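You operate a simulated robot arm through the tools that you are given. There is no shell and no other tool. Be economical: measure what you need, move in short steps, check, and stop when the job is done.

The job below is to be done with a simulated robot arm. You get a single attempt, and the scene is never put back.

JOB
Put things in order on the top of the work bench. At the end: the blue rag from the top of the work bench stands where the blue oil can stood; the blue oil can from the top of the work bench stands on top of the yellow tape roll; the clear beaker (marked "LATHE") from the top of the work bench is on the brown carton; the white filter from the top of the work bench stands where the blue rag stood; whatever was shut is shut again. Leave all else as you found it, and nothing knocked over.
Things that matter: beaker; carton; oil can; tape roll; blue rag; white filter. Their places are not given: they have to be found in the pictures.

The check looks at the end state, three seconds after you hand in, the way a careful person would. Anything else that was tipped, shoved, dropped, spilled or broken makes it a failure.

ROBOT AND FRAMES
A 7-joint arm with a two-finger parallel gripper, fixed in place. Base frame: the origin is at the foot of the arm, x ahead of it, y to its left, z up; the work surface is at about z = 88. Readings come in cm, degrees, newtons and seconds.
With the tool pointing down near the work surface it reaches from about 30 to 70 cm from the base axis. Its first joint turns from -66.0 to 66.0 degrees. Payload 1.57 kg.
The TCP is the grasp point between the finger pads, 3 cm short of the fingertips. In the tool frame z runs along the fingers and y along their closing line. Largest opening 11 cm; finger width 2.4, thickness 1.2; the body of the gripper, 4.8 by 11.2 cm, starts 7.8 cm behind the TCP.
Orientation is that of the tool frame in the base frame, as a unit quaternion [x, y, z, w]. With the fingers straight down and closing along the base's y, the tool's x points along the base's -x, its y along +y and its z along -z.

CONTROLS
- The arm moves only by the tool send_rows. Its argument "motion" is a list of rows, each an object of numbers (a shift or turn left out is 0, a gripper value left out holds the last): "jaw": the gripper command, from -1 (fully open) to 1 (shut), values between in proportion; "tx", "ty", "tz": the shift along the base's x, y, z in units of 40 mm (1.0 is 40 mm); "rx", "ry", "rz": the turn, a rotation vector about the base's x, y, z in units of 5 degrees (1.0 is 5 degrees). In form: [{"jaw": .., "tx": .., "ty": .., "tz": .., "rx": .., "ry": .., "rz": ..}, ...]. A call has 1 to 12 rows; each row shifts and turns the commanded pose from where the row before left it. A call with a number of a shift or a turn outside -1 to 1 is refused whole. Each row takes 0.2 s and may step no farther than 5 cm and 8.6 degrees from the row before; otherwise, or with a gripper value out of range, the whole call is refused. A pose out of reach is approached as far as the arm can. The call stops where the force on the tool passes 40 N (or 10 N more than at its start, if that is more) or the arm is blocked; 0.2 s more then pass. Each finger travels about 10.8 cm/s and halts on what it meets, pressing with about 27 N; the grip force reading is that of the motor and also rises with nothing between the fingers. The clock runs only during rows and for 0.2 s after the last one: add rows that do not move to give the fingers time. The reply holds the time, the measured pose of the TCP, the force on the tool along the base axes, the opening and the grip force, in the units named above and with some noise, and new pictures: "show" is both (left out), scene, wrist or none.
- Cameras (640 x 400 px; columns grow to the right, rows downward): "scene" is fixed at [18.33, -42.55, 140.34]; the picture's right is [0.56, -0.83, 0.00], its down [-0.60, -0.41, -0.69] and it looks along [0.57, 0.39, -0.72] (base axes); focal length 220 px, centre (320, 200). "wrist" rides on the gripper at [-3.6, 0, -8] in the tool frame; the picture's right is [0.00, -1.00, 0.00], its down [0.97, 0.00, -0.24] and it looks along [0.24, 0.00, 0.97] (tool axes); focal length 218 px, centre (320, 200).
- locate(camera, pixels): for up to 12 pixels [column, row] of the newest picture of that camera ("zoom" is the newest enlarged one), the place [x, y, z] in the base frame of the surface seen there, good to about 0.3 cm, but the place of the scene camera against the robot may be out by one fixed shift of up to 2.5 cm in any direction. No time passes.
- close_up(camera, box): a new picture of the part [left, top, right, bottom] of that camera's present view, enlarged. No time passes.
- finish_job(): hands the job in; it is judged then, once.

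Work in short steps. Measure before you move; look again where a grasp or a placing could have gone wrong, and mend it. You have 80 turns and 150 pictures in all, those below and enlarged ones among them. Open the gripper and draw the arm clear of the work before you hand the job in, unless the task says otherwise; then end with one line.

The tools are called after "Emit:" by a JSON object that holds its "name" and its "arguments". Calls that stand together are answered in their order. send_rows: Moves the arm, as the interface text tells. Its arguments: {"type":"object","properties":{"motion":{"type":"array","items":{"type":"object","properties":{"jaw":{"type":"number"},"tx":{"type":"number"},"ty":{"type":"number"},"tz":{"type":"number"},"rx":{"type":"number"},"ry":{"type":"number"},"rz":{"type":"number"}}}},"show":{"type":"string","enum":["both","scene","wrist","none"]}},"required":["motion"]} The other tools are called the same way: locate (camera, pixels) gives the place of the surface under pixels of a picture; close_up (camera, box) takes an enlarged picture of a part of a camera's view; finish_job () hands the job in.

At the start:

```text
time_s: 0.0
eef_pos: [45.49, -11.51, 120.08]
ee_rot: [0.0, 1.0, 0.0, 0.001]
force: [-0.1, 0.2, 0.6]
opening: 11.01
grip_force: 0.2
```

scene: 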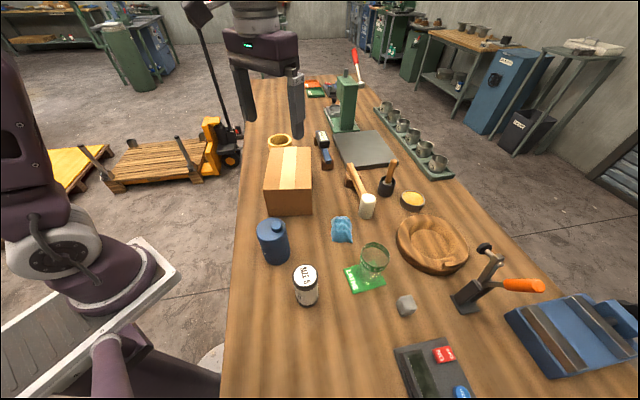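
wrist: 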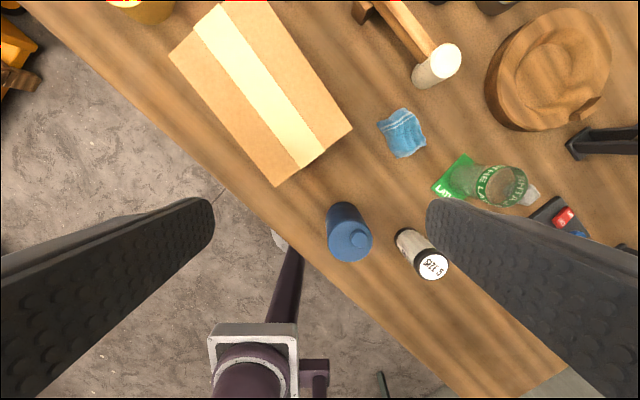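

The scene shows the oil can (273,240), rag (341,229), beaker (374,258) on a green card, carton (290,180), tape roll (279,141); the white filter is unclear, so I enlarge.

Emit:
{"name": "close_up", "arguments": {"camera": "scene", "box": [230, 200, 430, 325]}}

Emit:
{"name": "close_up", "arguments": {"camera": "scene", "box": [230, 100, 430, 225]}}

Emit:
{"name": "close_up", "arguments": {"camera": "wrist", "box": [310, 90, 570, 290]}}

```text
3.20 times, centred on (330, 262) of scene
```

zoom: 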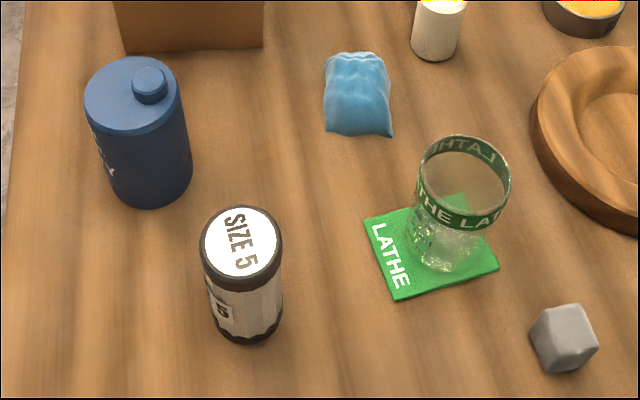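

```text
3.20 times, centred on (330, 162) of scene
```

zoom: 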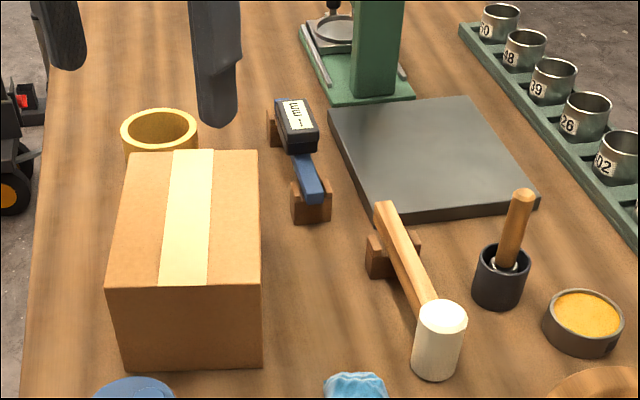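

```text
2.00 times, centred on (440, 190) of wrist
```

zoom: 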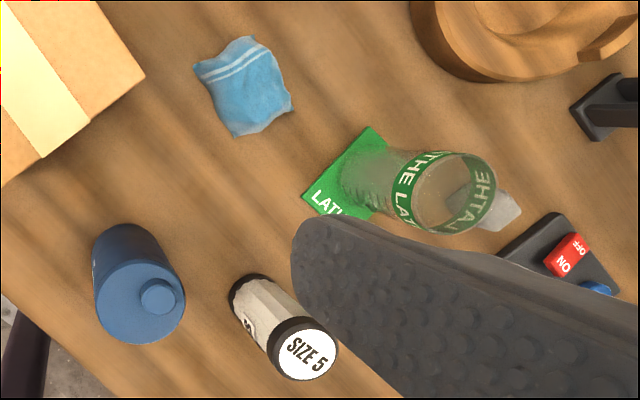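

Filter is the "SIZE 5" white cylinder. I measure the objects in both cameras (wrist is tied to the robot and calibrates the scene offset).

Emit:
{"name": "locate", "arguments": {"camera": "wrist", "pixels": [[359, 238], [345, 250], [433, 266], [402, 133], [381, 122], [424, 148], [500, 205], [445, 182], [350, 130], [275, 184], [170, 53], [270, 2]]}}

Emit:
{"name": "locate", "arguments": {"camera": "scene", "pixels": [[277, 227], [265, 231], [306, 272], [342, 228], [268, 140], [279, 136], [290, 140], [279, 147], [266, 189], [312, 189], [271, 148], [310, 147]]}}

Emit:
{"name": "locate", "arguments": {"camera": "scene", "pixels": [[376, 245], [363, 249], [388, 258], [375, 269], [350, 285], [384, 283], [345, 269], [318, 150], [353, 185], [371, 198], [269, 150], [283, 262]]}}

```text
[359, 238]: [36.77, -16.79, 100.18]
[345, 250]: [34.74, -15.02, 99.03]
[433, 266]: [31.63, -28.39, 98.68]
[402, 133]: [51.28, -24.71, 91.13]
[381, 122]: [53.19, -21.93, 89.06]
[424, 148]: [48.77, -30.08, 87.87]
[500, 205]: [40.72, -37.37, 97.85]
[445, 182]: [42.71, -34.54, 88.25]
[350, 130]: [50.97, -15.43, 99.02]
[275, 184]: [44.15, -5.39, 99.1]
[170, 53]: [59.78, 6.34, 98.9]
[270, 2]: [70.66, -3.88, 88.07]
```

```text
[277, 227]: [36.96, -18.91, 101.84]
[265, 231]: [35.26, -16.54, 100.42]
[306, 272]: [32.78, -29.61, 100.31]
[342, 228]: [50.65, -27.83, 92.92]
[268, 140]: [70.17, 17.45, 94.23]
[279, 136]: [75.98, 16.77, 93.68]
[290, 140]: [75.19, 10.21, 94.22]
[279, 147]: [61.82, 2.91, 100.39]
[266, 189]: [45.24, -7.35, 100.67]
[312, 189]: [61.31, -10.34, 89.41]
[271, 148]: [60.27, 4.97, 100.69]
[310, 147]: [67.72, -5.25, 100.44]
```

```text
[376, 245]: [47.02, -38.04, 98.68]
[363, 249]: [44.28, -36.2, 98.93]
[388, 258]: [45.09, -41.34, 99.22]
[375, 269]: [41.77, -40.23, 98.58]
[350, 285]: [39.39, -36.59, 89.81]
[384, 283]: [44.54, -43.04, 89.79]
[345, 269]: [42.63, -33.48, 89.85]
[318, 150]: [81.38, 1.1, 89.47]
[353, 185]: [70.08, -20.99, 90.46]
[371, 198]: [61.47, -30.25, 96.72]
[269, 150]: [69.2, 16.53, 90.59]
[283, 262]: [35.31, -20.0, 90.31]
```

Scene offset vs robot is about (+1,-1.8,+1.6). The tape roll lies far, near (72,15.5); I move over it for a wrist view of its size and hole.

Emit:
{"name": "send_rows", "arguments": {"motion": [{"jaw": -1, "tx": 0.7, "ty": 0.95}, {"tx": 0.7, "ty": 0.95}, {"tx": 0.7, "ty": 0.95}, {"tx": 0.7, "ty": 0.95}, {"tx": 0.7, "ty": 0.95}, {"tx": 0.7, "ty": 0.95}, {}], "show": "both"}}

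```text
time_s: 1.6
eef_pos: [58.73, 10.5, 119.32]
ee_rot: [0.0, 1.0, 0.0, 0.0]
force: [-0.4, 0.1, 0.3]
opening: 11.01
grip_force: 0.0
out of reach, approached as far as the arm can: row 6
```

scene: 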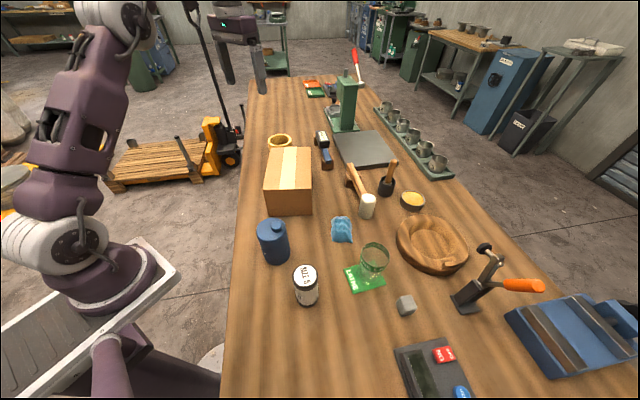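
wrist: 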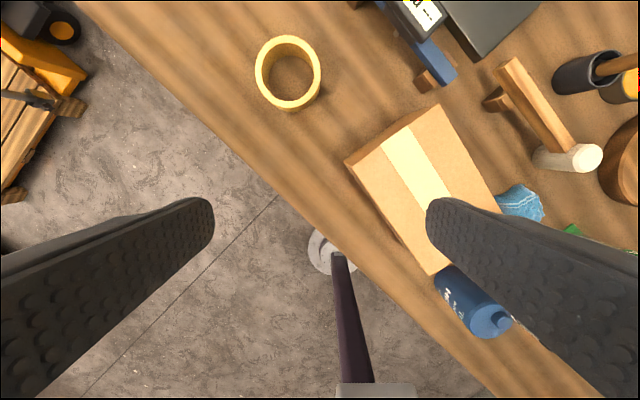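

The roll is clear at (288,73) in the wrist view. I enlarge and measure its rim.

Emit:
{"name": "close_up", "arguments": {"camera": "wrist", "box": [240, 23, 340, 123]}}

Emit:
{"name": "locate", "arguments": {"camera": "wrist", "pixels": [[258, 72], [319, 70], [287, 38], [291, 106], [262, 88], [287, 90], [441, 107], [350, 160], [437, 270], [488, 195], [310, 96], [264, 55]]}}

```text
4.00 times, centred on (290, 73) of wrist
```

zoom: 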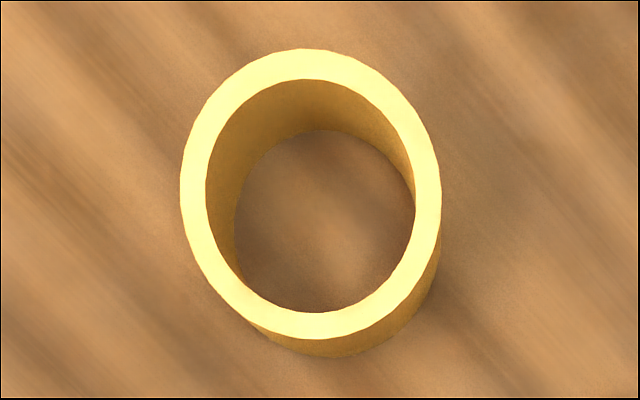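

```text
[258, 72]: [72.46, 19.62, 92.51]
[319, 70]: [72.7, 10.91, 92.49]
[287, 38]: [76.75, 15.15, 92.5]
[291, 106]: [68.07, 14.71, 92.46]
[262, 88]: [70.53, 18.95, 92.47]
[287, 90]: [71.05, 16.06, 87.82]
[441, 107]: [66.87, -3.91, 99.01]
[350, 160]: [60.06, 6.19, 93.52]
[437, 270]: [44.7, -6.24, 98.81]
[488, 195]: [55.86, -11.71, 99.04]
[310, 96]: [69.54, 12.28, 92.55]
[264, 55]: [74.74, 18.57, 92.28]
```

Roll: centre ≈(72.4,15.2), top z 92.5, outer ⌀≈9.1, inner ⌀≈7.3. That is beyond straight-down reach, so I test whether tilting the tool outward 30° gets me over the roll at placing height.

Emit:
{"name": "send_rows", "arguments": {"motion": [{"ry": -1}, {"ry": -1}, {"ry": -1}, {"ry": -1}, {"ry": -1}, {"ry": -1}, {"tx": 0.8, "ty": 0.4, "tz": -0.4}, {"tx": 0.8, "ty": 0.4, "tz": -0.5}, {"tx": 0.6, "ty": 0.2, "tz": -0.8}, {"tz": -0.8}, {"tz": -0.8}, {}], "show": "scene"}}

```text
time_s: 4.2
eef_pos: [67.86, 14.55, 105.67]
ee_rot: [0.0, 0.966, 0.001, 0.259]
force: [-1.1, 0.1, 0.5]
opening: 10.98
grip_force: 0.1
```

scene: 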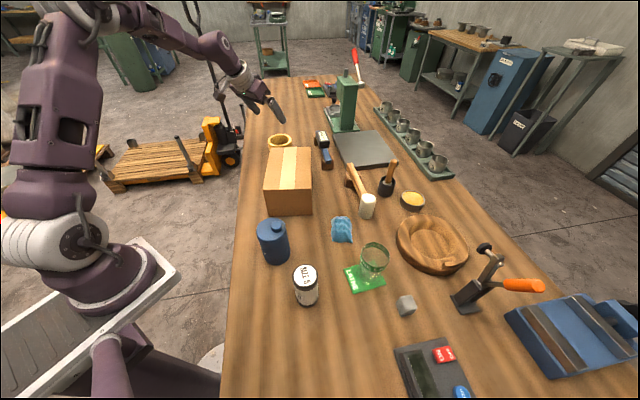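

Reach is good with tilt; I check the farthest pose (73,15.2,100) too, still above the roll (tips ~97).

Emit:
{"name": "send_rows", "arguments": {"motion": [{"tx": 0.6, "ty": 0.1, "tz": -0.5}, {"tx": 0.7, "ty": 0.1, "tz": -0.5}, {"tz": -0.4}, {}], "show": "wrist"}}

```text
time_s: 5.2
eef_pos: [72.99, 15.43, 100.11]
ee_rot: [0.0, 0.966, 0.0, 0.258]
force: [0.2, 0.4, -0.1]
opening: 11.01
grip_force: 0.1
```

wrist: 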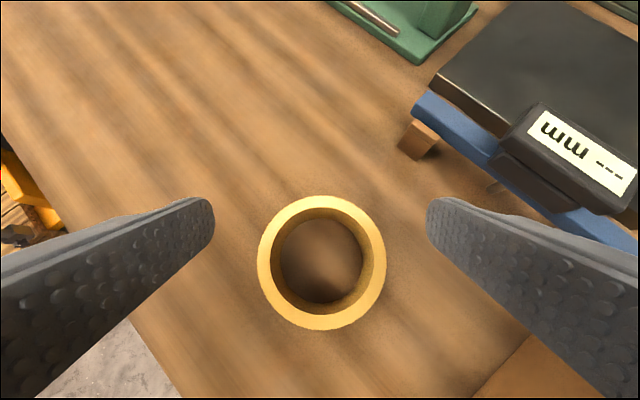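

Reachable. I measure the roll rim precisely from this close view.

Emit:
{"name": "locate", "arguments": {"camera": "wrist", "pixels": [[259, 260], [384, 260], [321, 198], [321, 326], [275, 261], [370, 261], [322, 213], [322, 310], [321, 270], [540, 345]]}}

```text
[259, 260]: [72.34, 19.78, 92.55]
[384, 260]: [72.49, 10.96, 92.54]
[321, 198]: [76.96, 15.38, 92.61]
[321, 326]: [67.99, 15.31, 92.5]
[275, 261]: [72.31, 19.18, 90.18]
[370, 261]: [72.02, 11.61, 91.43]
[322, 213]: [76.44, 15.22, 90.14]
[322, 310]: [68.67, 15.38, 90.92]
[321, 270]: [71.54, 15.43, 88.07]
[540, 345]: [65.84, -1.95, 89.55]
```

Roll centre (72.45,15.38), outer r≈4.5, inner r≈3.7. Now back up and over to the oil can at ≈(36,-16), keeping the 30° tilt, staying at z≈112.

Emit:
{"name": "send_rows", "arguments": {"motion": [{"tx": -0.5, "tz": 1.0}, {"tx": -0.5, "tz": 1.0}, {"tx": -0.5, "tz": 1.0}, {"tx": -0.85, "ty": -0.85}, {"tx": -0.85, "ty": -0.85}, {"tx": -0.85, "ty": -0.85}, {"tx": -0.85, "ty": -0.85}, {"tx": -0.85, "ty": -0.85}, {"tx": -0.85, "ty": -0.85}, {"tx": -0.85, "ty": -0.85}, {"tx": -0.85, "ty": -0.85}, {"tx": -0.85, "ty": -0.85}], "show": "wrist"}}

```text
time_s: 7.8
eef_pos: [36.36, -15.19, 112.36]
ee_rot: [-0.001, 0.966, 0.001, 0.259]
force: [-0.6, -0.3, -0.1]
opening: 10.98
grip_force: 0.1
```

wrist: 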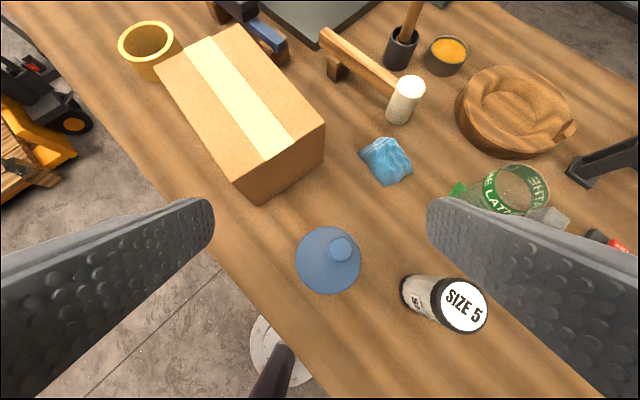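

Emit:
{"name": "close_up", "arguments": {"camera": "wrist", "box": [270, 210, 500, 354]}}

Emit:
{"name": "locate", "arguments": {"camera": "wrist", "pixels": [[297, 258], [359, 262], [328, 229], [326, 291], [314, 266], [343, 247], [440, 305], [484, 305], [463, 281], [466, 330], [463, 305]]}}

```text
2.78 times, centred on (385, 282) of wrist
```

zoom: 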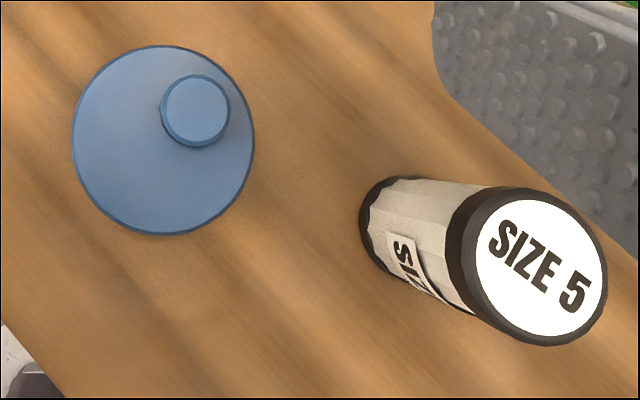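

```text
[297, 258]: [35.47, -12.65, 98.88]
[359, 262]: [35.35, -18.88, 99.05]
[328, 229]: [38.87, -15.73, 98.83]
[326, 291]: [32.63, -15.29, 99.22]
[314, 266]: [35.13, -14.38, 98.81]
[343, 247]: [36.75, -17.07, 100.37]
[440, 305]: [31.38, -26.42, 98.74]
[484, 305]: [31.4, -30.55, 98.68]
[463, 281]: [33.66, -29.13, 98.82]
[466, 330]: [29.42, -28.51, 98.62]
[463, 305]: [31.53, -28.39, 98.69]
```

The can: centre ≈(35.6,-15.75), ⌀≈6.5, top z 99, cap 100.4; smaller than the roll's hole (≈7.3), so it must be set off-centre on the rim. I lower around the can to TCP z≈95.

Emit:
{"name": "send_rows", "arguments": {"motion": [{"tx": -0.19, "ty": -0.14, "tz": -0.6}, {"tz": -0.8}, {"tz": -0.8}, {"tz": -0.8}, {"tz": -0.8}, {"tz": -0.54}, {}], "show": "both"}}

```text
time_s: 9.4
eef_pos: [35.5, -15.76, 95.06]
ee_rot: [0.0, 0.966, 0.0, 0.259]
force: [-0.1, -0.7, -0.1]
opening: 10.99
grip_force: 0.0
```

scene: 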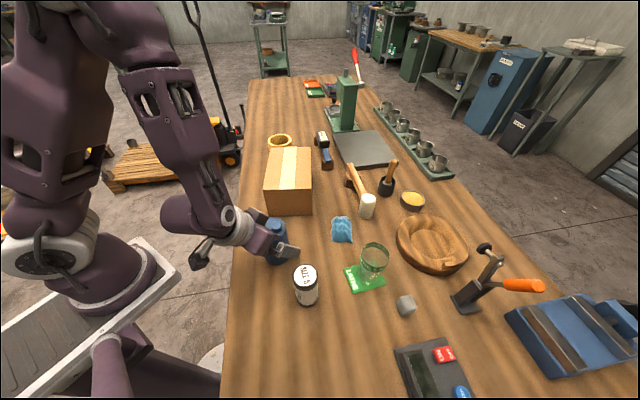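
wrist: 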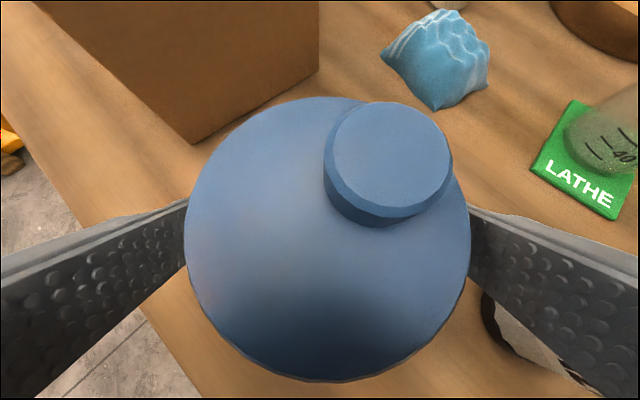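

Can is well centred between fingers (off ~0.2 cm); close with a tiny shift and check the grip.

Emit:
{"name": "send_rows", "arguments": {"motion": [{"ty": -0.04}, {"jaw": 1}, {}, {}, {}], "show": "wrist"}}

```text
time_s: 10.6
eef_pos: [35.52, -15.89, 95.0]
ee_rot: [0.0, 0.966, 0.0, 0.259]
force: [0.7, -0.6, 0.2]
opening: 6.55
grip_force: 27.1
```

wrist: 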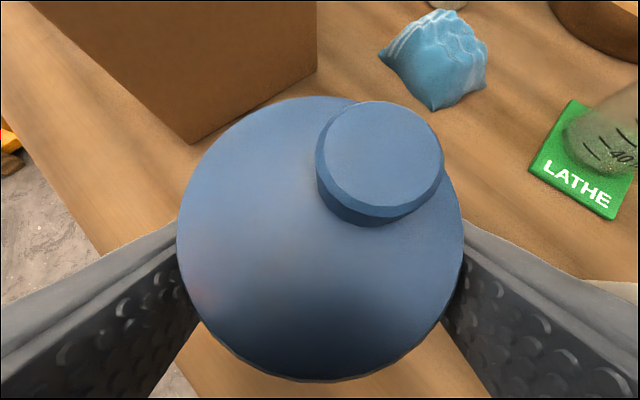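

Held (opening 6.55). Lift to z≈112, then carry over the carton.

Emit:
{"name": "send_rows", "arguments": {"motion": [{"tz": 0.5}, {"tz": 0.75}, {"tz": 1.0}, {"tz": 1.0}, {"tz": 1.0}, {"tx": 0.6, "ty": 0.6}, {"tx": 0.8, "ty": 0.8}, {"tx": 0.8, "ty": 0.8}, {"tx": 0.8, "ty": 0.8}, {"tx": 0.8, "ty": 0.8}, {"tx": 0.8, "ty": 0.8}, {"tx": 0.8, "ty": 0.8}], "show": "scene"}}

```text
time_s: 13.2
eef_pos: [56.92, 5.92, 111.91]
ee_rot: [0.001, 0.966, 0.0, 0.258]
force: [0.3, -0.1, -5.4]
opening: 6.52
grip_force: 26.6
```

scene: 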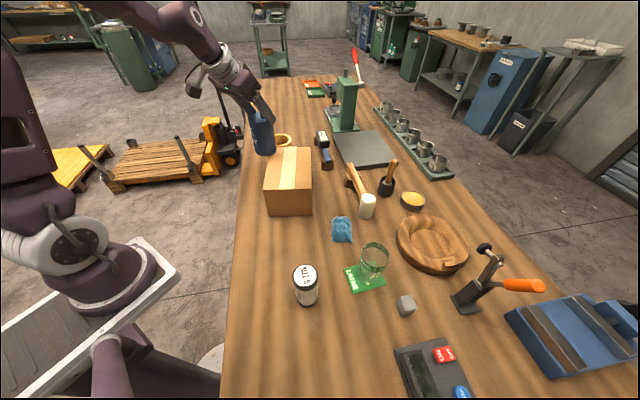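

Upright and held (weight ~5.5 N). Move over the roll, then down to a few cm above it.

Emit:
{"name": "send_rows", "arguments": {"motion": [{"tx": 0.8, "ty": 0.6}, {"tx": 0.8, "ty": 0.6}, {"tx": 0.8, "ty": 0.6}, {"tx": 0.76, "ty": 0.565}, {"tz": -0.8}, {"tz": -0.8}, {"tz": -0.6}, {}], "show": "both"}}

```text
time_s: 15.0
eef_pos: [69.68, 15.35, 103.48]
ee_rot: [0.0, 0.965, 0.002, 0.262]
force: [3.0, 5.6, 26.1]
opening: 6.48
grip_force: 27.0
```

scene: 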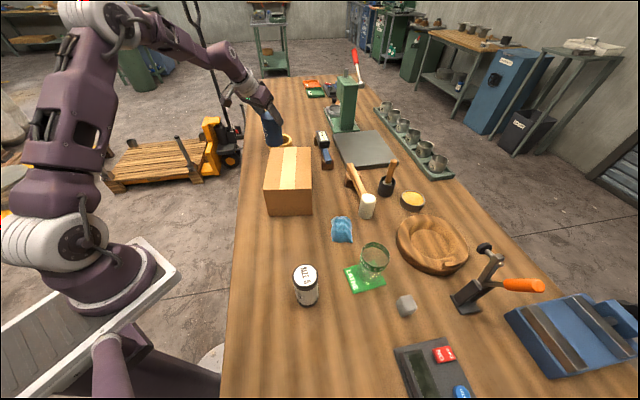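
wrist: 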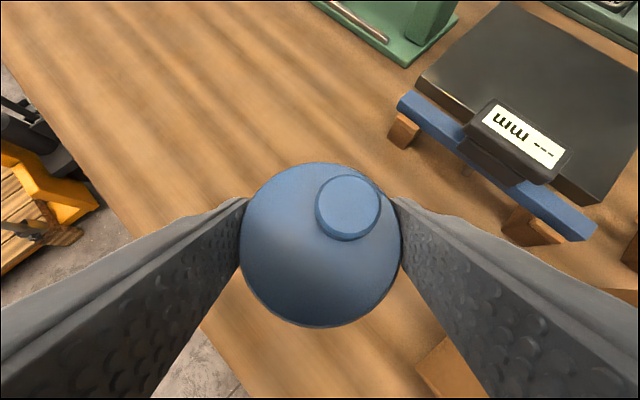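

Force 26 N up at z 103.5 and the can looks smaller/further in the wrist view: it has slid down ~4 cm in the fingers and now touches the roll. I look closely before releasing.

Emit:
{"name": "close_up", "arguments": {"camera": "scene", "box": [230, 80, 330, 160]}}

Emit:
{"name": "locate", "arguments": {"camera": "wrist", "pixels": [[243, 250], [398, 250], [320, 166], [318, 323], [320, 270], [350, 205], [270, 250]]}}

```text
5.00 times, centred on (280, 120) of scene
```

zoom: 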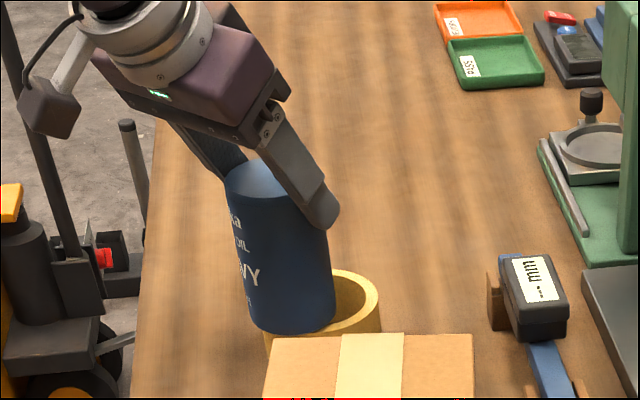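

```text
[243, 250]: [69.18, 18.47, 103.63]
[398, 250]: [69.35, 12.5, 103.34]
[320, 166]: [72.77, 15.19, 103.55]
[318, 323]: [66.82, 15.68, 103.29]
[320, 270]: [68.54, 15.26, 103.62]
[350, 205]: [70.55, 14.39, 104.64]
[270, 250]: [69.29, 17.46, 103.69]
```

Can top is level at z≈103.4 → bottom 92.5, resting upright on the rim at (69.8,15.4), 2.65 cm off centre (stable). Relieve the pressure slightly and open gently.

Emit:
{"name": "send_rows", "arguments": {"motion": [{"tz": -0.02}, {"tz": 0.05}, {}, {"jaw": 0.1}, {"jaw": -0.1}, {"jaw": -0.4}, {"jaw": -1}, {}], "show": "both"}}

```text
time_s: 16.8
eef_pos: [69.67, 15.22, 103.19]
ee_rot: [0.0, 0.966, 0.0, 0.259]
force: [0.5, -0.7, -0.7]
opening: 11.0
grip_force: 0.1
```

scene: 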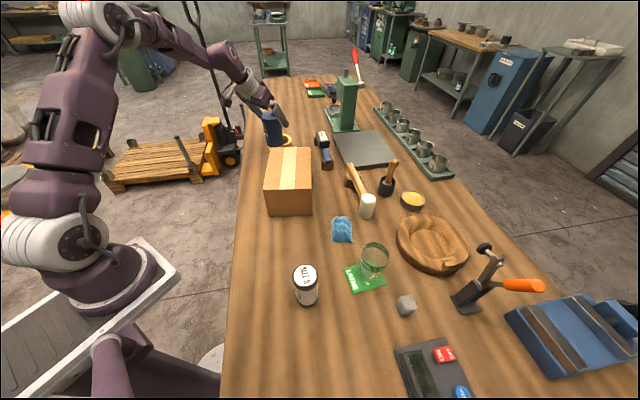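
wrist: 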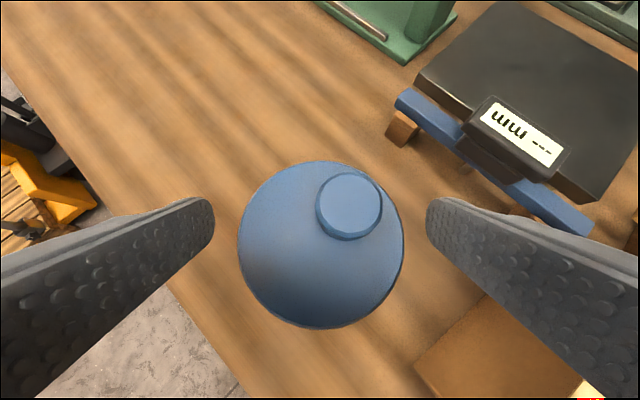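

Can stands freely. Retreat straight up, then swing over toward the rag while removing the tilt.

Emit:
{"name": "send_rows", "arguments": {"motion": [{"tz": 0.6}, {"tz": 0.8}, {"tz": 0.8}, {"tx": -0.9}, {"tx": -0.9, "ry": 1}, {"tx": -0.9, "ry": 1}, {"tx": -0.6, "ty": -0.8, "ry": 1}, {"tx": -0.4, "ty": -0.9, "ry": 1}, {"ty": -1, "ry": 1}, {"ty": -1, "ry": 1}, {"ty": -1}, {"ty": -1}], "show": "none"}}

Emit:
{"name": "send_rows", "arguments": {"motion": [{"ty": -1}, {"ty": -1}, {"ty": -1}, {"tz": -0.3, "ty": -0.5}, {}], "show": "both"}}

```text
time_s: 19.4
eef_pos: [54.91, -7.9, 112.43]
ee_rot: [-0.001, 1.0, 0.0, 0.0]
force: [-0.2, -0.5, -0.3]
opening: 10.99
grip_force: 0.1
```

```text
time_s: 20.6
eef_pos: [54.88, -21.84, 110.87]
ee_rot: [0.0, 1.0, 0.001, 0.0]
force: [-0.7, -0.8, 0.2]
opening: 11.03
grip_force: 0.0
```

scene: 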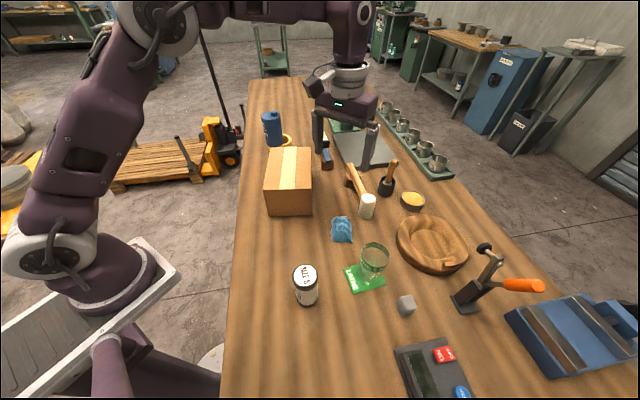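
wrist: 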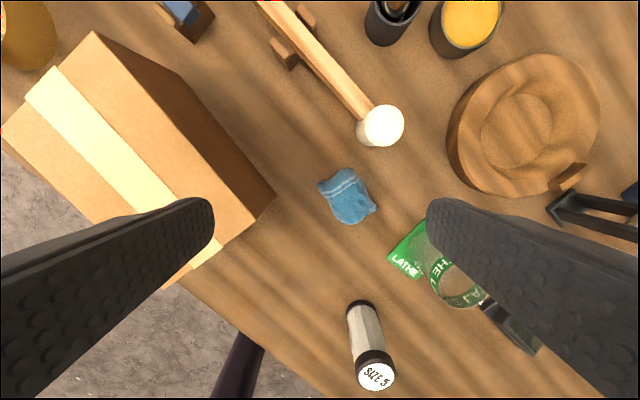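

The rag is at (347,196) in the wrist view; I enlarge and measure its outline and neighbours.

Emit:
{"name": "close_up", "arguments": {"camera": "wrist", "box": [270, 140, 430, 240]}}

Emit:
{"name": "locate", "arguments": {"camera": "wrist", "pixels": [[319, 182], [346, 168], [376, 205], [346, 222], [335, 212], [348, 195], [345, 185], [358, 205], [340, 200], [357, 138], [388, 258], [407, 230]]}}

```text
4.00 times, centred on (350, 190) of wrist
```

zoom: 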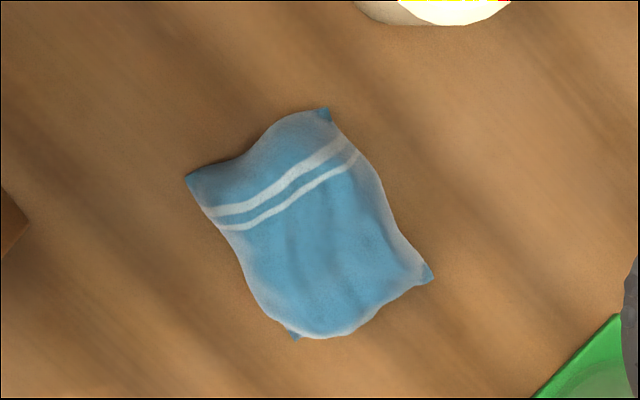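

```text
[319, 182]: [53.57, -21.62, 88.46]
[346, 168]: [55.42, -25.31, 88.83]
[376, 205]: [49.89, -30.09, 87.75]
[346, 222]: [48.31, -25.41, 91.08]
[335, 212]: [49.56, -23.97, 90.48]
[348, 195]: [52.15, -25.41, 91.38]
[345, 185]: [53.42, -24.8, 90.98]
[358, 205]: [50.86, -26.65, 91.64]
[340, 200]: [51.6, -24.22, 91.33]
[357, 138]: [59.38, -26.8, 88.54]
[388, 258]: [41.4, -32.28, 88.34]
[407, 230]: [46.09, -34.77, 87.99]
```

Rag centre ≈(51.8,-25.6), ~7×4.5 cm, ~3.6 high, long axis diagonal; I turn the gripper +30° to close across the narrow side, and lower to z≈100 for a check.

Emit:
{"name": "send_rows", "arguments": {"motion": [{"tx": -0.4, "ty": -0.47, "rz": 1}, {"tx": -0.37, "ty": -0.47, "rz": 1}, {"rz": 1, "tz": -0.5}, {"rz": 1, "tz": -0.7}, {"rz": 1, "tz": -0.7}, {"rz": 1, "tz": -0.8}, {}], "show": "wrist"}}

```text
time_s: 22.2
eef_pos: [51.74, -25.41, 99.94]
ee_rot: [-0.259, 0.966, 0.0, 0.0]
force: [-0.7, -0.2, 0.0]
opening: 11.02
grip_force: 0.1
```

wrist: 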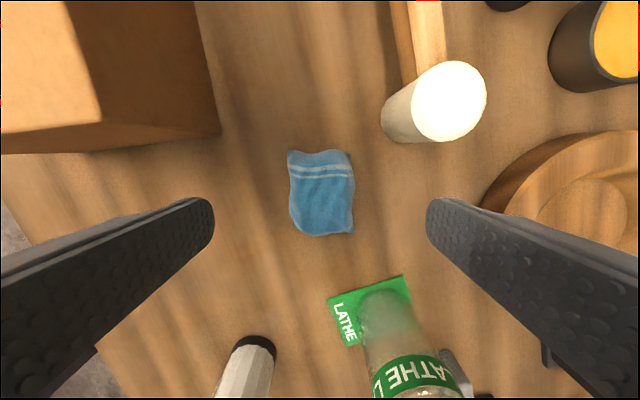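

Aligned and centred (rag at (321,192)). I record its location, then lower to z 91.5 and close.

Emit:
{"name": "locate", "arguments": {"camera": "wrist", "pixels": [[321, 195], [290, 193], [354, 193], [321, 153], [321, 235], [289, 152], [352, 152], [353, 231], [297, 231]]}}

Emit:
{"name": "send_rows", "arguments": {"motion": [{"tz": -0.6}, {"tz": -0.6}, {"tz": -0.5}, {"tz": -0.4}, {}, {"jaw": 1}, {}, {}, {}, {}], "show": "wrist"}}

```text
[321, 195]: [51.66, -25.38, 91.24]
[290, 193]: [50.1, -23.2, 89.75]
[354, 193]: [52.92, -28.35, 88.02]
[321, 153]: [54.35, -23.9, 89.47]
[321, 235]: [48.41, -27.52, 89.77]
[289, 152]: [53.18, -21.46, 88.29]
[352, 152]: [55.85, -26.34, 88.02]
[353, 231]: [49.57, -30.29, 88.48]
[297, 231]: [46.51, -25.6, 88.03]
```

```text
time_s: 24.4
eef_pos: [51.88, -25.37, 91.57]
ee_rot: [-0.259, 0.966, 0.0, 0.0]
force: [0.9, -0.7, -0.2]
opening: 4.42
grip_force: 26.8
```

wrist: 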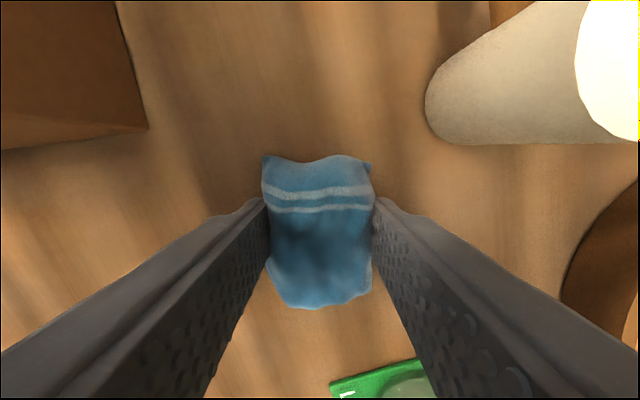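

Rag gripped (opening 4.4). Lift gently to z≈103 and carry to the can's old spot (35.6,-15.8).

Emit:
{"name": "send_rows", "arguments": {"motion": [{"tz": 0.2}, {"tz": 0.5}, {"tz": 0.7}, {"tz": 0.8}, {"tz": 0.6}, {"tx": -0.4, "ty": 0.25}, {"tx": -0.8, "ty": 0.49}, {"tx": -0.8, "ty": 0.49}, {"tx": -0.8, "ty": 0.49}, {"tx": -0.8, "ty": 0.48}, {"tx": -0.4, "ty": 0.24}, {}], "show": "both"}}

```text
time_s: 27.0
eef_pos: [35.72, -15.82, 102.69]
ee_rot: [-0.259, 0.966, 0.0, 0.0]
force: [0.5, 0.1, 0.7]
opening: 4.39
grip_force: 27.0
```

scene: 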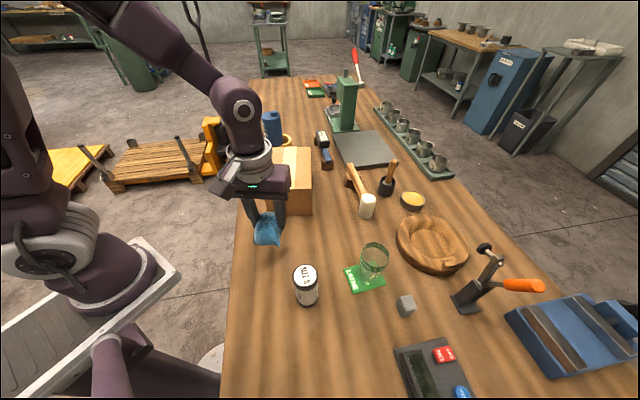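
wrist: 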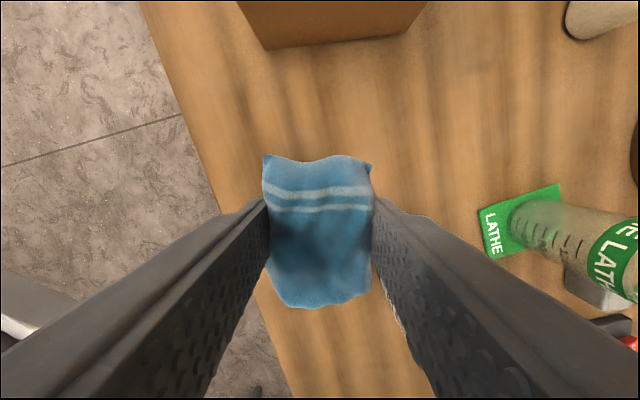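

Not slipped. Lower to z≈91.6.

Emit:
{"name": "send_rows", "arguments": {"motion": [{"tx": 0.04, "ty": 0.04, "tz": -0.7}, {"tz": -0.7}, {"tz": -0.7}, {"tz": -0.45}, {"tz": -0.2}, {}], "show": "wrist"}}

```text
time_s: 28.4
eef_pos: [36.06, -15.43, 91.81]
ee_rot: [-0.259, 0.966, 0.0, 0.0]
force: [0.3, 0.2, 0.1]
opening: 4.41
grip_force: 26.9
```

wrist: 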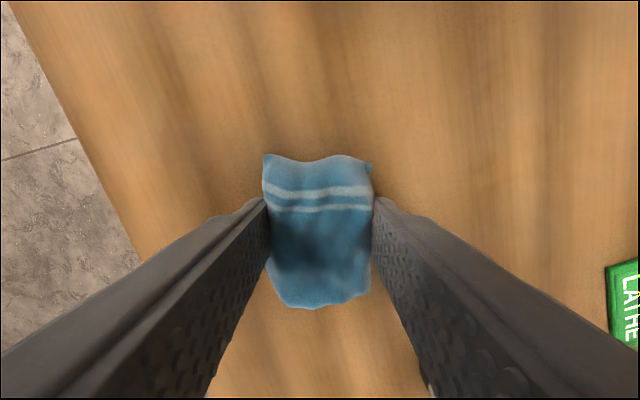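

Nearly on the bench; last 0.2 cm, then open partway and raise.

Emit:
{"name": "send_rows", "arguments": {"motion": [{"tx": -0.04, "ty": -0.03, "tz": -0.05}, {}, {"jaw": 0}, {"jaw": -0.4}, {}, {"tz": 0.5}, {"tz": 0.8}, {"tz": 0.8}, {"tz": 0.8}, {}], "show": "both"}}

```text
time_s: 30.6
eef_pos: [36.03, -15.55, 103.37]
ee_rot: [-0.259, 0.966, 0.0, 0.0]
force: [-0.1, -0.8, -0.1]
opening: 7.7
grip_force: 0.2
```

scene: 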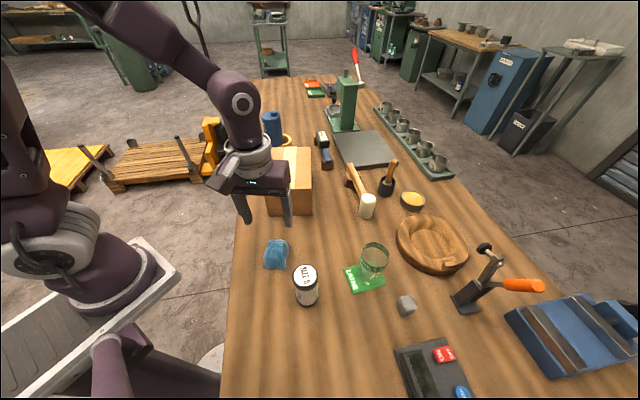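
wrist: 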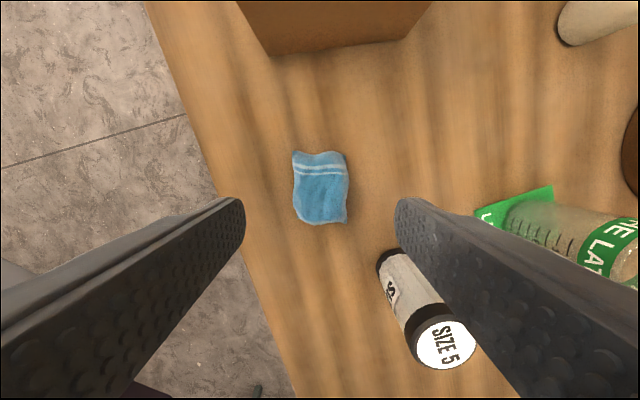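

Rag stands at the can's spot. Now hover over the filter at ≈(31.5,-28.5), turning the yaw back and opening fully.

Emit:
{"name": "send_rows", "arguments": {"motion": [{"jaw": -1, "tz": 0.7}, {"tz": 0.3, "ty": -0.6, "rz": -1}, {"tx": -0.28, "ty": -0.8, "rz": -1}, {"tx": -0.28, "ty": -0.8, "rz": -1}, {"tx": -0.28, "ty": -0.6, "rz": -1}, {"tx": -0.28, "ty": -0.44, "rz": -1}, {"rz": -1}, {}], "show": "wrist"}}

```text
time_s: 32.4
eef_pos: [31.47, -28.46, 107.22]
ee_rot: [0.001, 1.0, 0.0, 0.0]
force: [0.0, 0.1, -0.3]
opening: 10.99
grip_force: 0.0
```

wrist: 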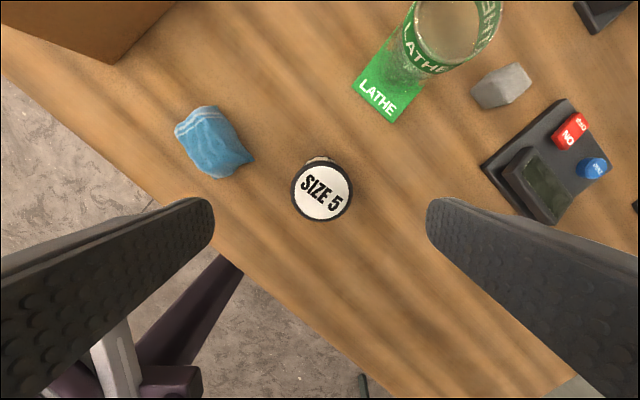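

Filter top at (322,192), right under the TCP. I measure it and the beaker from here.

Emit:
{"name": "locate", "arguments": {"camera": "wrist", "pixels": [[292, 190], [353, 192], [322, 163], [322, 220], [322, 192], [370, 84], [392, 120], [426, 85], [212, 143]]}}

Emit:
{"name": "close_up", "arguments": {"camera": "wrist", "box": [330, 0, 530, 125]}}

```text
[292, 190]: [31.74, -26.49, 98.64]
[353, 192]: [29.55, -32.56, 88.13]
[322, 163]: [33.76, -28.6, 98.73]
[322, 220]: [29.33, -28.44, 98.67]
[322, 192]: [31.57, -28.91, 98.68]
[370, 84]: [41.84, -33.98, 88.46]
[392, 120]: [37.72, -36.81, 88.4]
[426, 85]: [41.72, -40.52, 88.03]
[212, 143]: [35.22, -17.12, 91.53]
```

```text
3.20 times, centred on (430, 62) of wrist
```

zoom: 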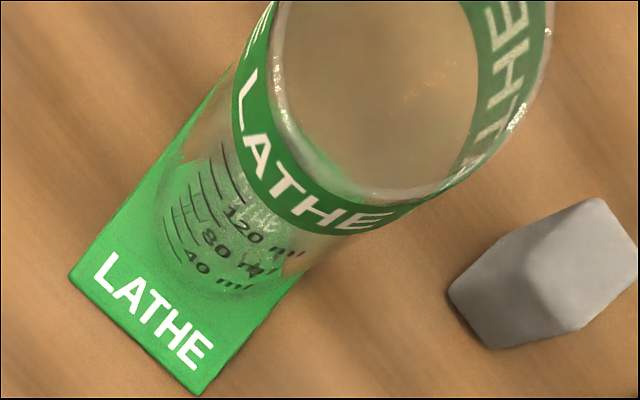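

Filter centre ≈(31.55,-28.65). Descend to z≈94 and close.

Emit:
{"name": "send_rows", "arguments": {"motion": [{"tx": 0.02, "ty": -0.05, "tz": -0.7}, {"tz": -0.8}, {"tz": -0.8}, {"tz": -0.7}, {"tz": -0.3}, {}, {"jaw": 1}, {}, {}, {}, {}], "show": "wrist"}}

```text
time_s: 34.8
eef_pos: [31.54, -28.51, 94.19]
ee_rot: [0.001, 1.0, -0.001, 0.0]
force: [-0.1, 1.0, 0.0]
opening: 4.82
grip_force: 26.8
```

wrist: 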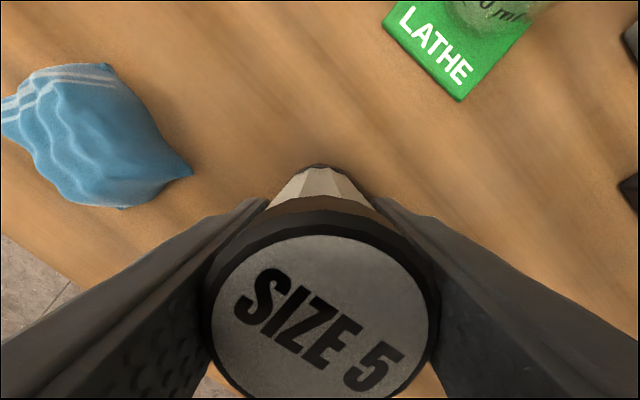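

Held at 4.8. Lift gently and carry to the rag's old spot (51.5,-25.7).

Emit:
{"name": "send_rows", "arguments": {"motion": [{"tz": 0.2}, {"tz": 0.5}, {"tz": 0.7}, {"tz": 0.7}, {"tz": 0.6}, {"tz": 0.3}, {"tx": 0.5, "ty": 0.07}, {"tx": 0.9, "ty": 0.13}, {"tx": 1.0, "ty": 0.14}, {"tx": 1.0, "ty": 0.14}, {"tx": 1.0, "ty": 0.14}, {"tx": 0.6, "ty": 0.08}], "show": "both"}}

```text
time_s: 37.4
eef_pos: [51.44, -25.83, 106.04]
ee_rot: [0.0, 1.0, 0.0, 0.0]
force: [0.0, -0.3, -1.5]
opening: 4.84
grip_force: 26.7
```

scene: 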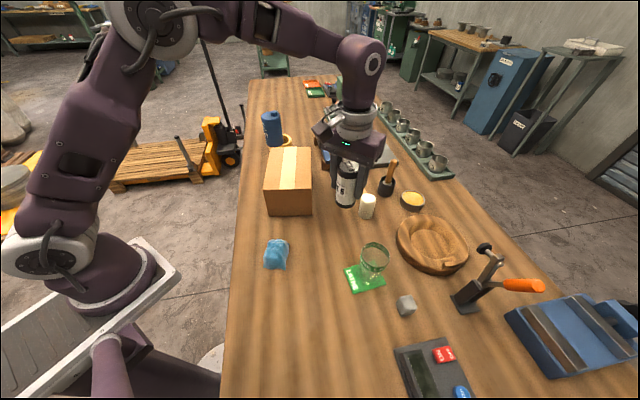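
wrist: 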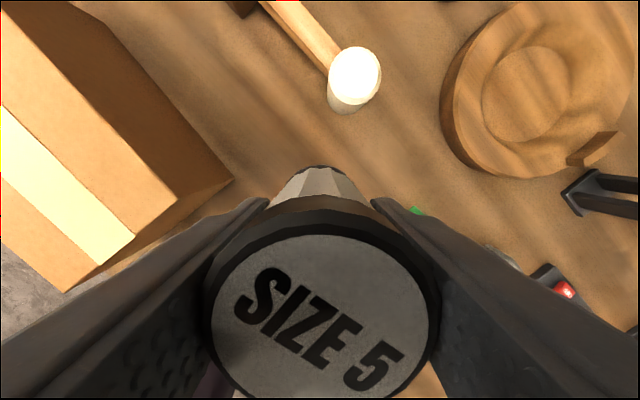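

No slip. Lower to just above contact (z≈94.3).

Emit:
{"name": "send_rows", "arguments": {"motion": [{"tz": -0.6}, {"tz": -0.7}, {"tz": -0.7}, {"tz": -0.5}, {"tz": -0.3}, {"tz": -0.12}, {}], "show": "none"}}

```text
time_s: 39.0
eef_pos: [51.39, -26.03, 94.3]
ee_rot: [0.0, 1.0, 0.0, 0.001]
force: [-0.2, 0.1, -0.5]
opening: 4.85
grip_force: 26.9
```

Almost touching; final small step, release partway, and rise.

Emit:
{"name": "send_rows", "arguments": {"motion": [{"tz": -0.03}, {}, {"jaw": 0.1}, {"jaw": -0.2}, {"jaw": -0.5}, {}, {"tz": 0.4}, {"tz": 0.8}, {"tz": 0.8}, {"tz": 0.8}, {"tz": 0.5}, {}], "show": "both"}}

```text
time_s: 41.6
eef_pos: [51.64, -25.99, 107.64]
ee_rot: [0.0, 1.0, 0.0, -0.001]
force: [0.5, -0.6, -0.2]
opening: 8.26
grip_force: 0.1
```

scene: 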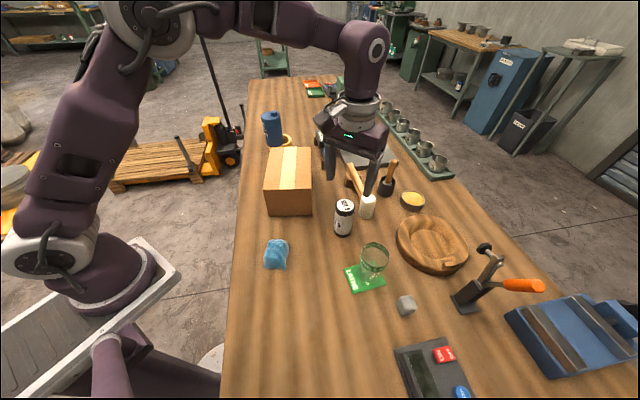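
wrist: 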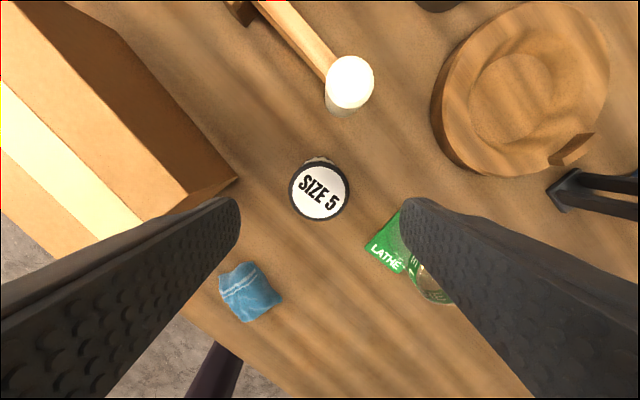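

Filter stands upright at the rag's spot. Next the beaker, at ≈(43.5,-37.2) — hover above it and look.

Emit:
{"name": "send_rows", "arguments": {"motion": [{"tz": 0.6}, {"jaw": -1, "tx": -0.5, "ty": -0.7}, {"tx": -0.5, "ty": -0.7}, {"tx": -0.5, "ty": -0.7}, {"tx": -0.5, "ty": -0.7}, {}], "show": "wrist"}}

Emit:
{"name": "close_up", "arguments": {"camera": "wrist", "box": [220, 120, 420, 245]}}

```text
time_s: 43.0
eef_pos: [43.25, -37.35, 109.94]
ee_rot: [-0.001, 1.0, 0.001, -0.001]
force: [-0.5, -0.1, 0.7]
opening: 10.99
grip_force: 0.0
```

wrist: 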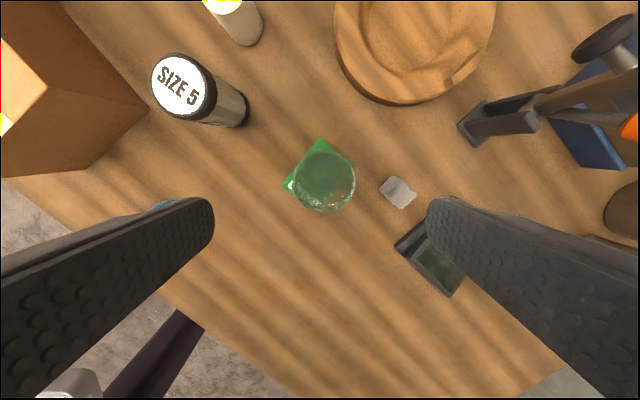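

```text
3.20 times, centred on (320, 182) of wrist
```

zoom: 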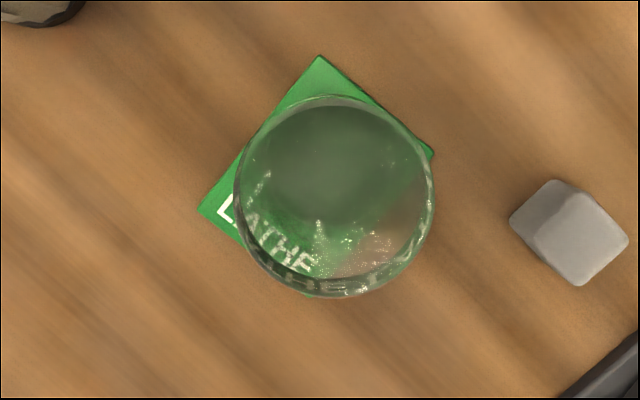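

Rim centre ≈(43.6,-37.8), ⌀≈6, cube's near edge at y≈-45. I narrow the opening to ~8.8 for clearance and go down partway to check centring.

Emit:
{"name": "send_rows", "arguments": {"motion": [{"jaw": -0.6, "tx": 0.09, "ty": -0.11}, {"tz": -0.7}, {"tz": -0.7}, {"tz": -0.5}, {}], "show": "wrist"}}

```text
time_s: 44.2
eef_pos: [43.77, -37.51, 102.09]
ee_rot: [0.0, 1.0, 0.0, -0.001]
force: [0.2, -0.3, -0.5]
opening: 8.8
grip_force: 0.1
```

wrist: 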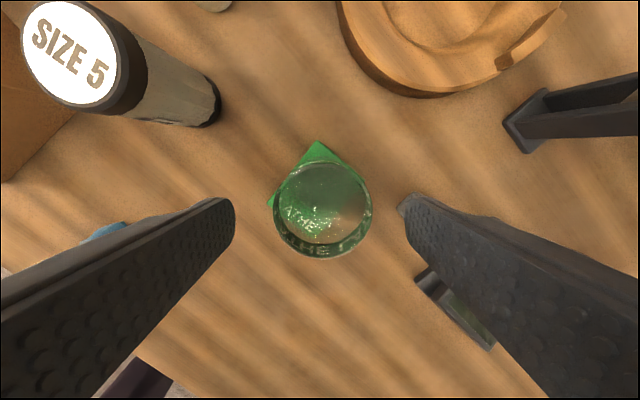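

Centred within 0.2 cm. Continue down to z≈93 and check before closing.

Emit:
{"name": "send_rows", "arguments": {"motion": [{"ty": -0.05, "tz": -0.6}, {"tz": -0.7}, {"tz": -0.6}, {"tz": -0.38}, {}], "show": "both"}}

```text
time_s: 45.4
eef_pos: [43.93, -37.8, 92.97]
ee_rot: [0.0, 1.0, 0.0, 0.0]
force: [0.3, -0.2, 0.1]
opening: 8.78
grip_force: 0.0
```

scene: 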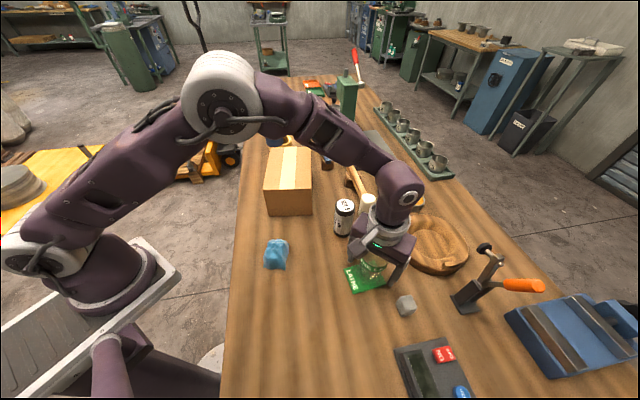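
wrist: 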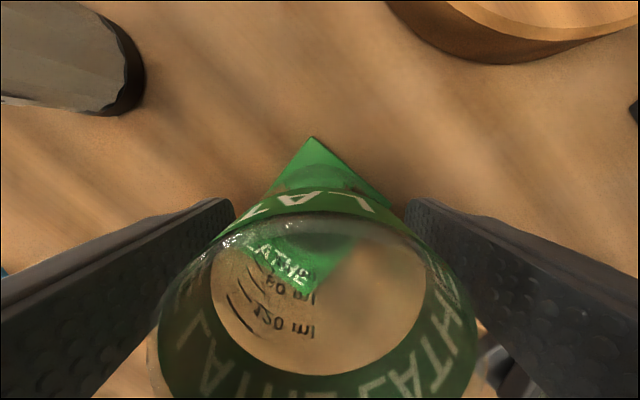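

Beaker sits between the fingers, empty. Close gently.

Emit:
{"name": "send_rows", "arguments": {"motion": [{"jaw": -0.3}, {"jaw": -0.1}, {"jaw": 1}, {}, {}, {}], "show": "wrist"}}

```text
time_s: 46.8
eef_pos: [43.77, -37.72, 93.2]
ee_rot: [0.0, 1.0, 0.0, 0.0]
force: [0.2, 0.8, 0.5]
opening: 5.71
grip_force: 26.4
```

wrist: 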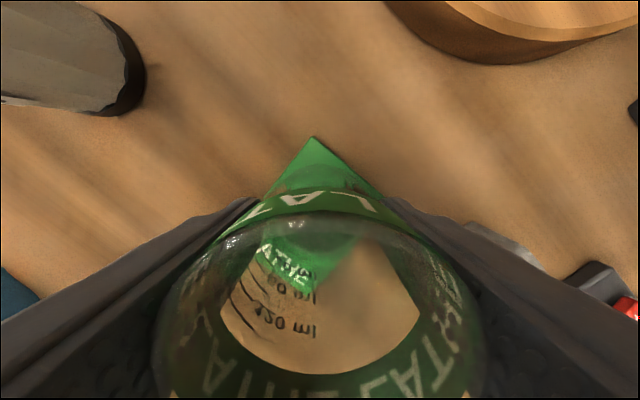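

Gripped (5.7). Lift gently to z≈112.

Emit:
{"name": "send_rows", "arguments": {"motion": [{"tz": 0.15}, {"tz": 0.35}, {"tz": 0.6}, {"tz": 0.7}, {"tz": 0.8}, {"tz": 0.8}, {"tz": 0.7}, {"tz": 0.4}, {"tz": 0.2}, {}], "show": "both"}}

```text
time_s: 49.0
eef_pos: [43.67, -37.89, 112.11]
ee_rot: [0.0, 1.0, 0.001, 0.0]
force: [-0.1, -0.6, -1.2]
opening: 5.73
grip_force: 27.3
```

scene: 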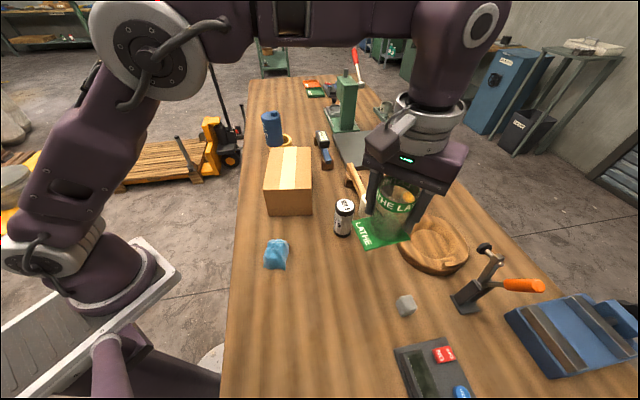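
wrist: 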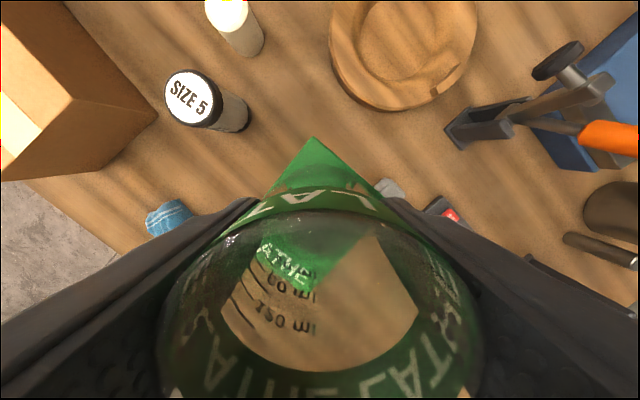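

The green tag is fixed to the beaker and comes along with it; no slip. Carry it over the carton's centre (≈55.5,-4.6).

Emit:
{"name": "send_rows", "arguments": {"motion": [{"tx": 0.12, "ty": 0.35}, {"tx": 0.26, "ty": 0.7}, {"tx": 0.32, "ty": 0.9}, {"tx": 0.32, "ty": 0.9}, {"tx": 0.32, "ty": 0.9}, {"tx": 0.32, "ty": 0.9}, {"tx": 0.32, "ty": 0.9}, {"tx": 0.32, "ty": 0.9}, {"tx": 0.32, "ty": 0.9}, {"tx": 0.24, "ty": 0.7}, {"tx": 0.1, "ty": 0.3}, {}], "show": "both"}}

```text
time_s: 51.6
eef_pos: [55.84, -4.26, 112.05]
ee_rot: [0.0, 1.0, -0.001, 0.0]
force: [0.1, 0.5, -0.8]
opening: 5.74
grip_force: 26.6
```

scene: 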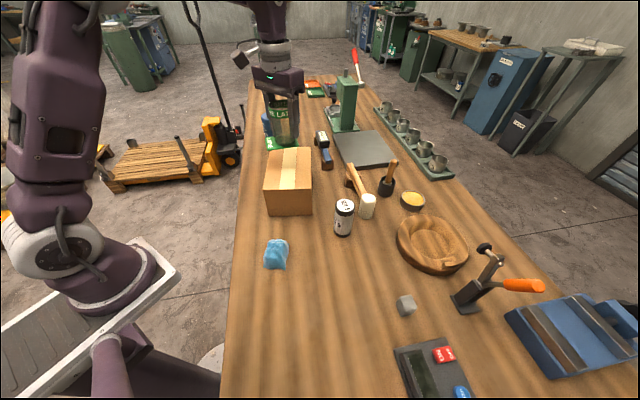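
wrist: 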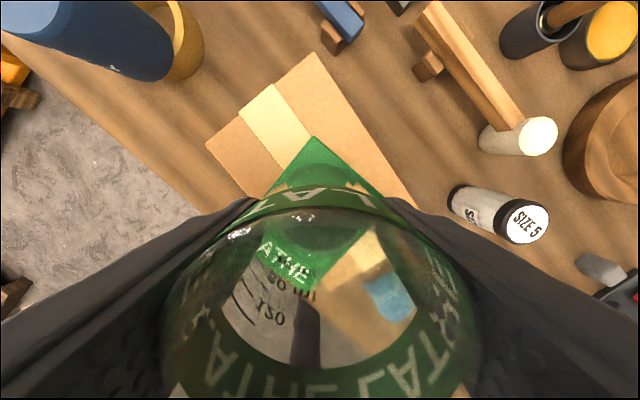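

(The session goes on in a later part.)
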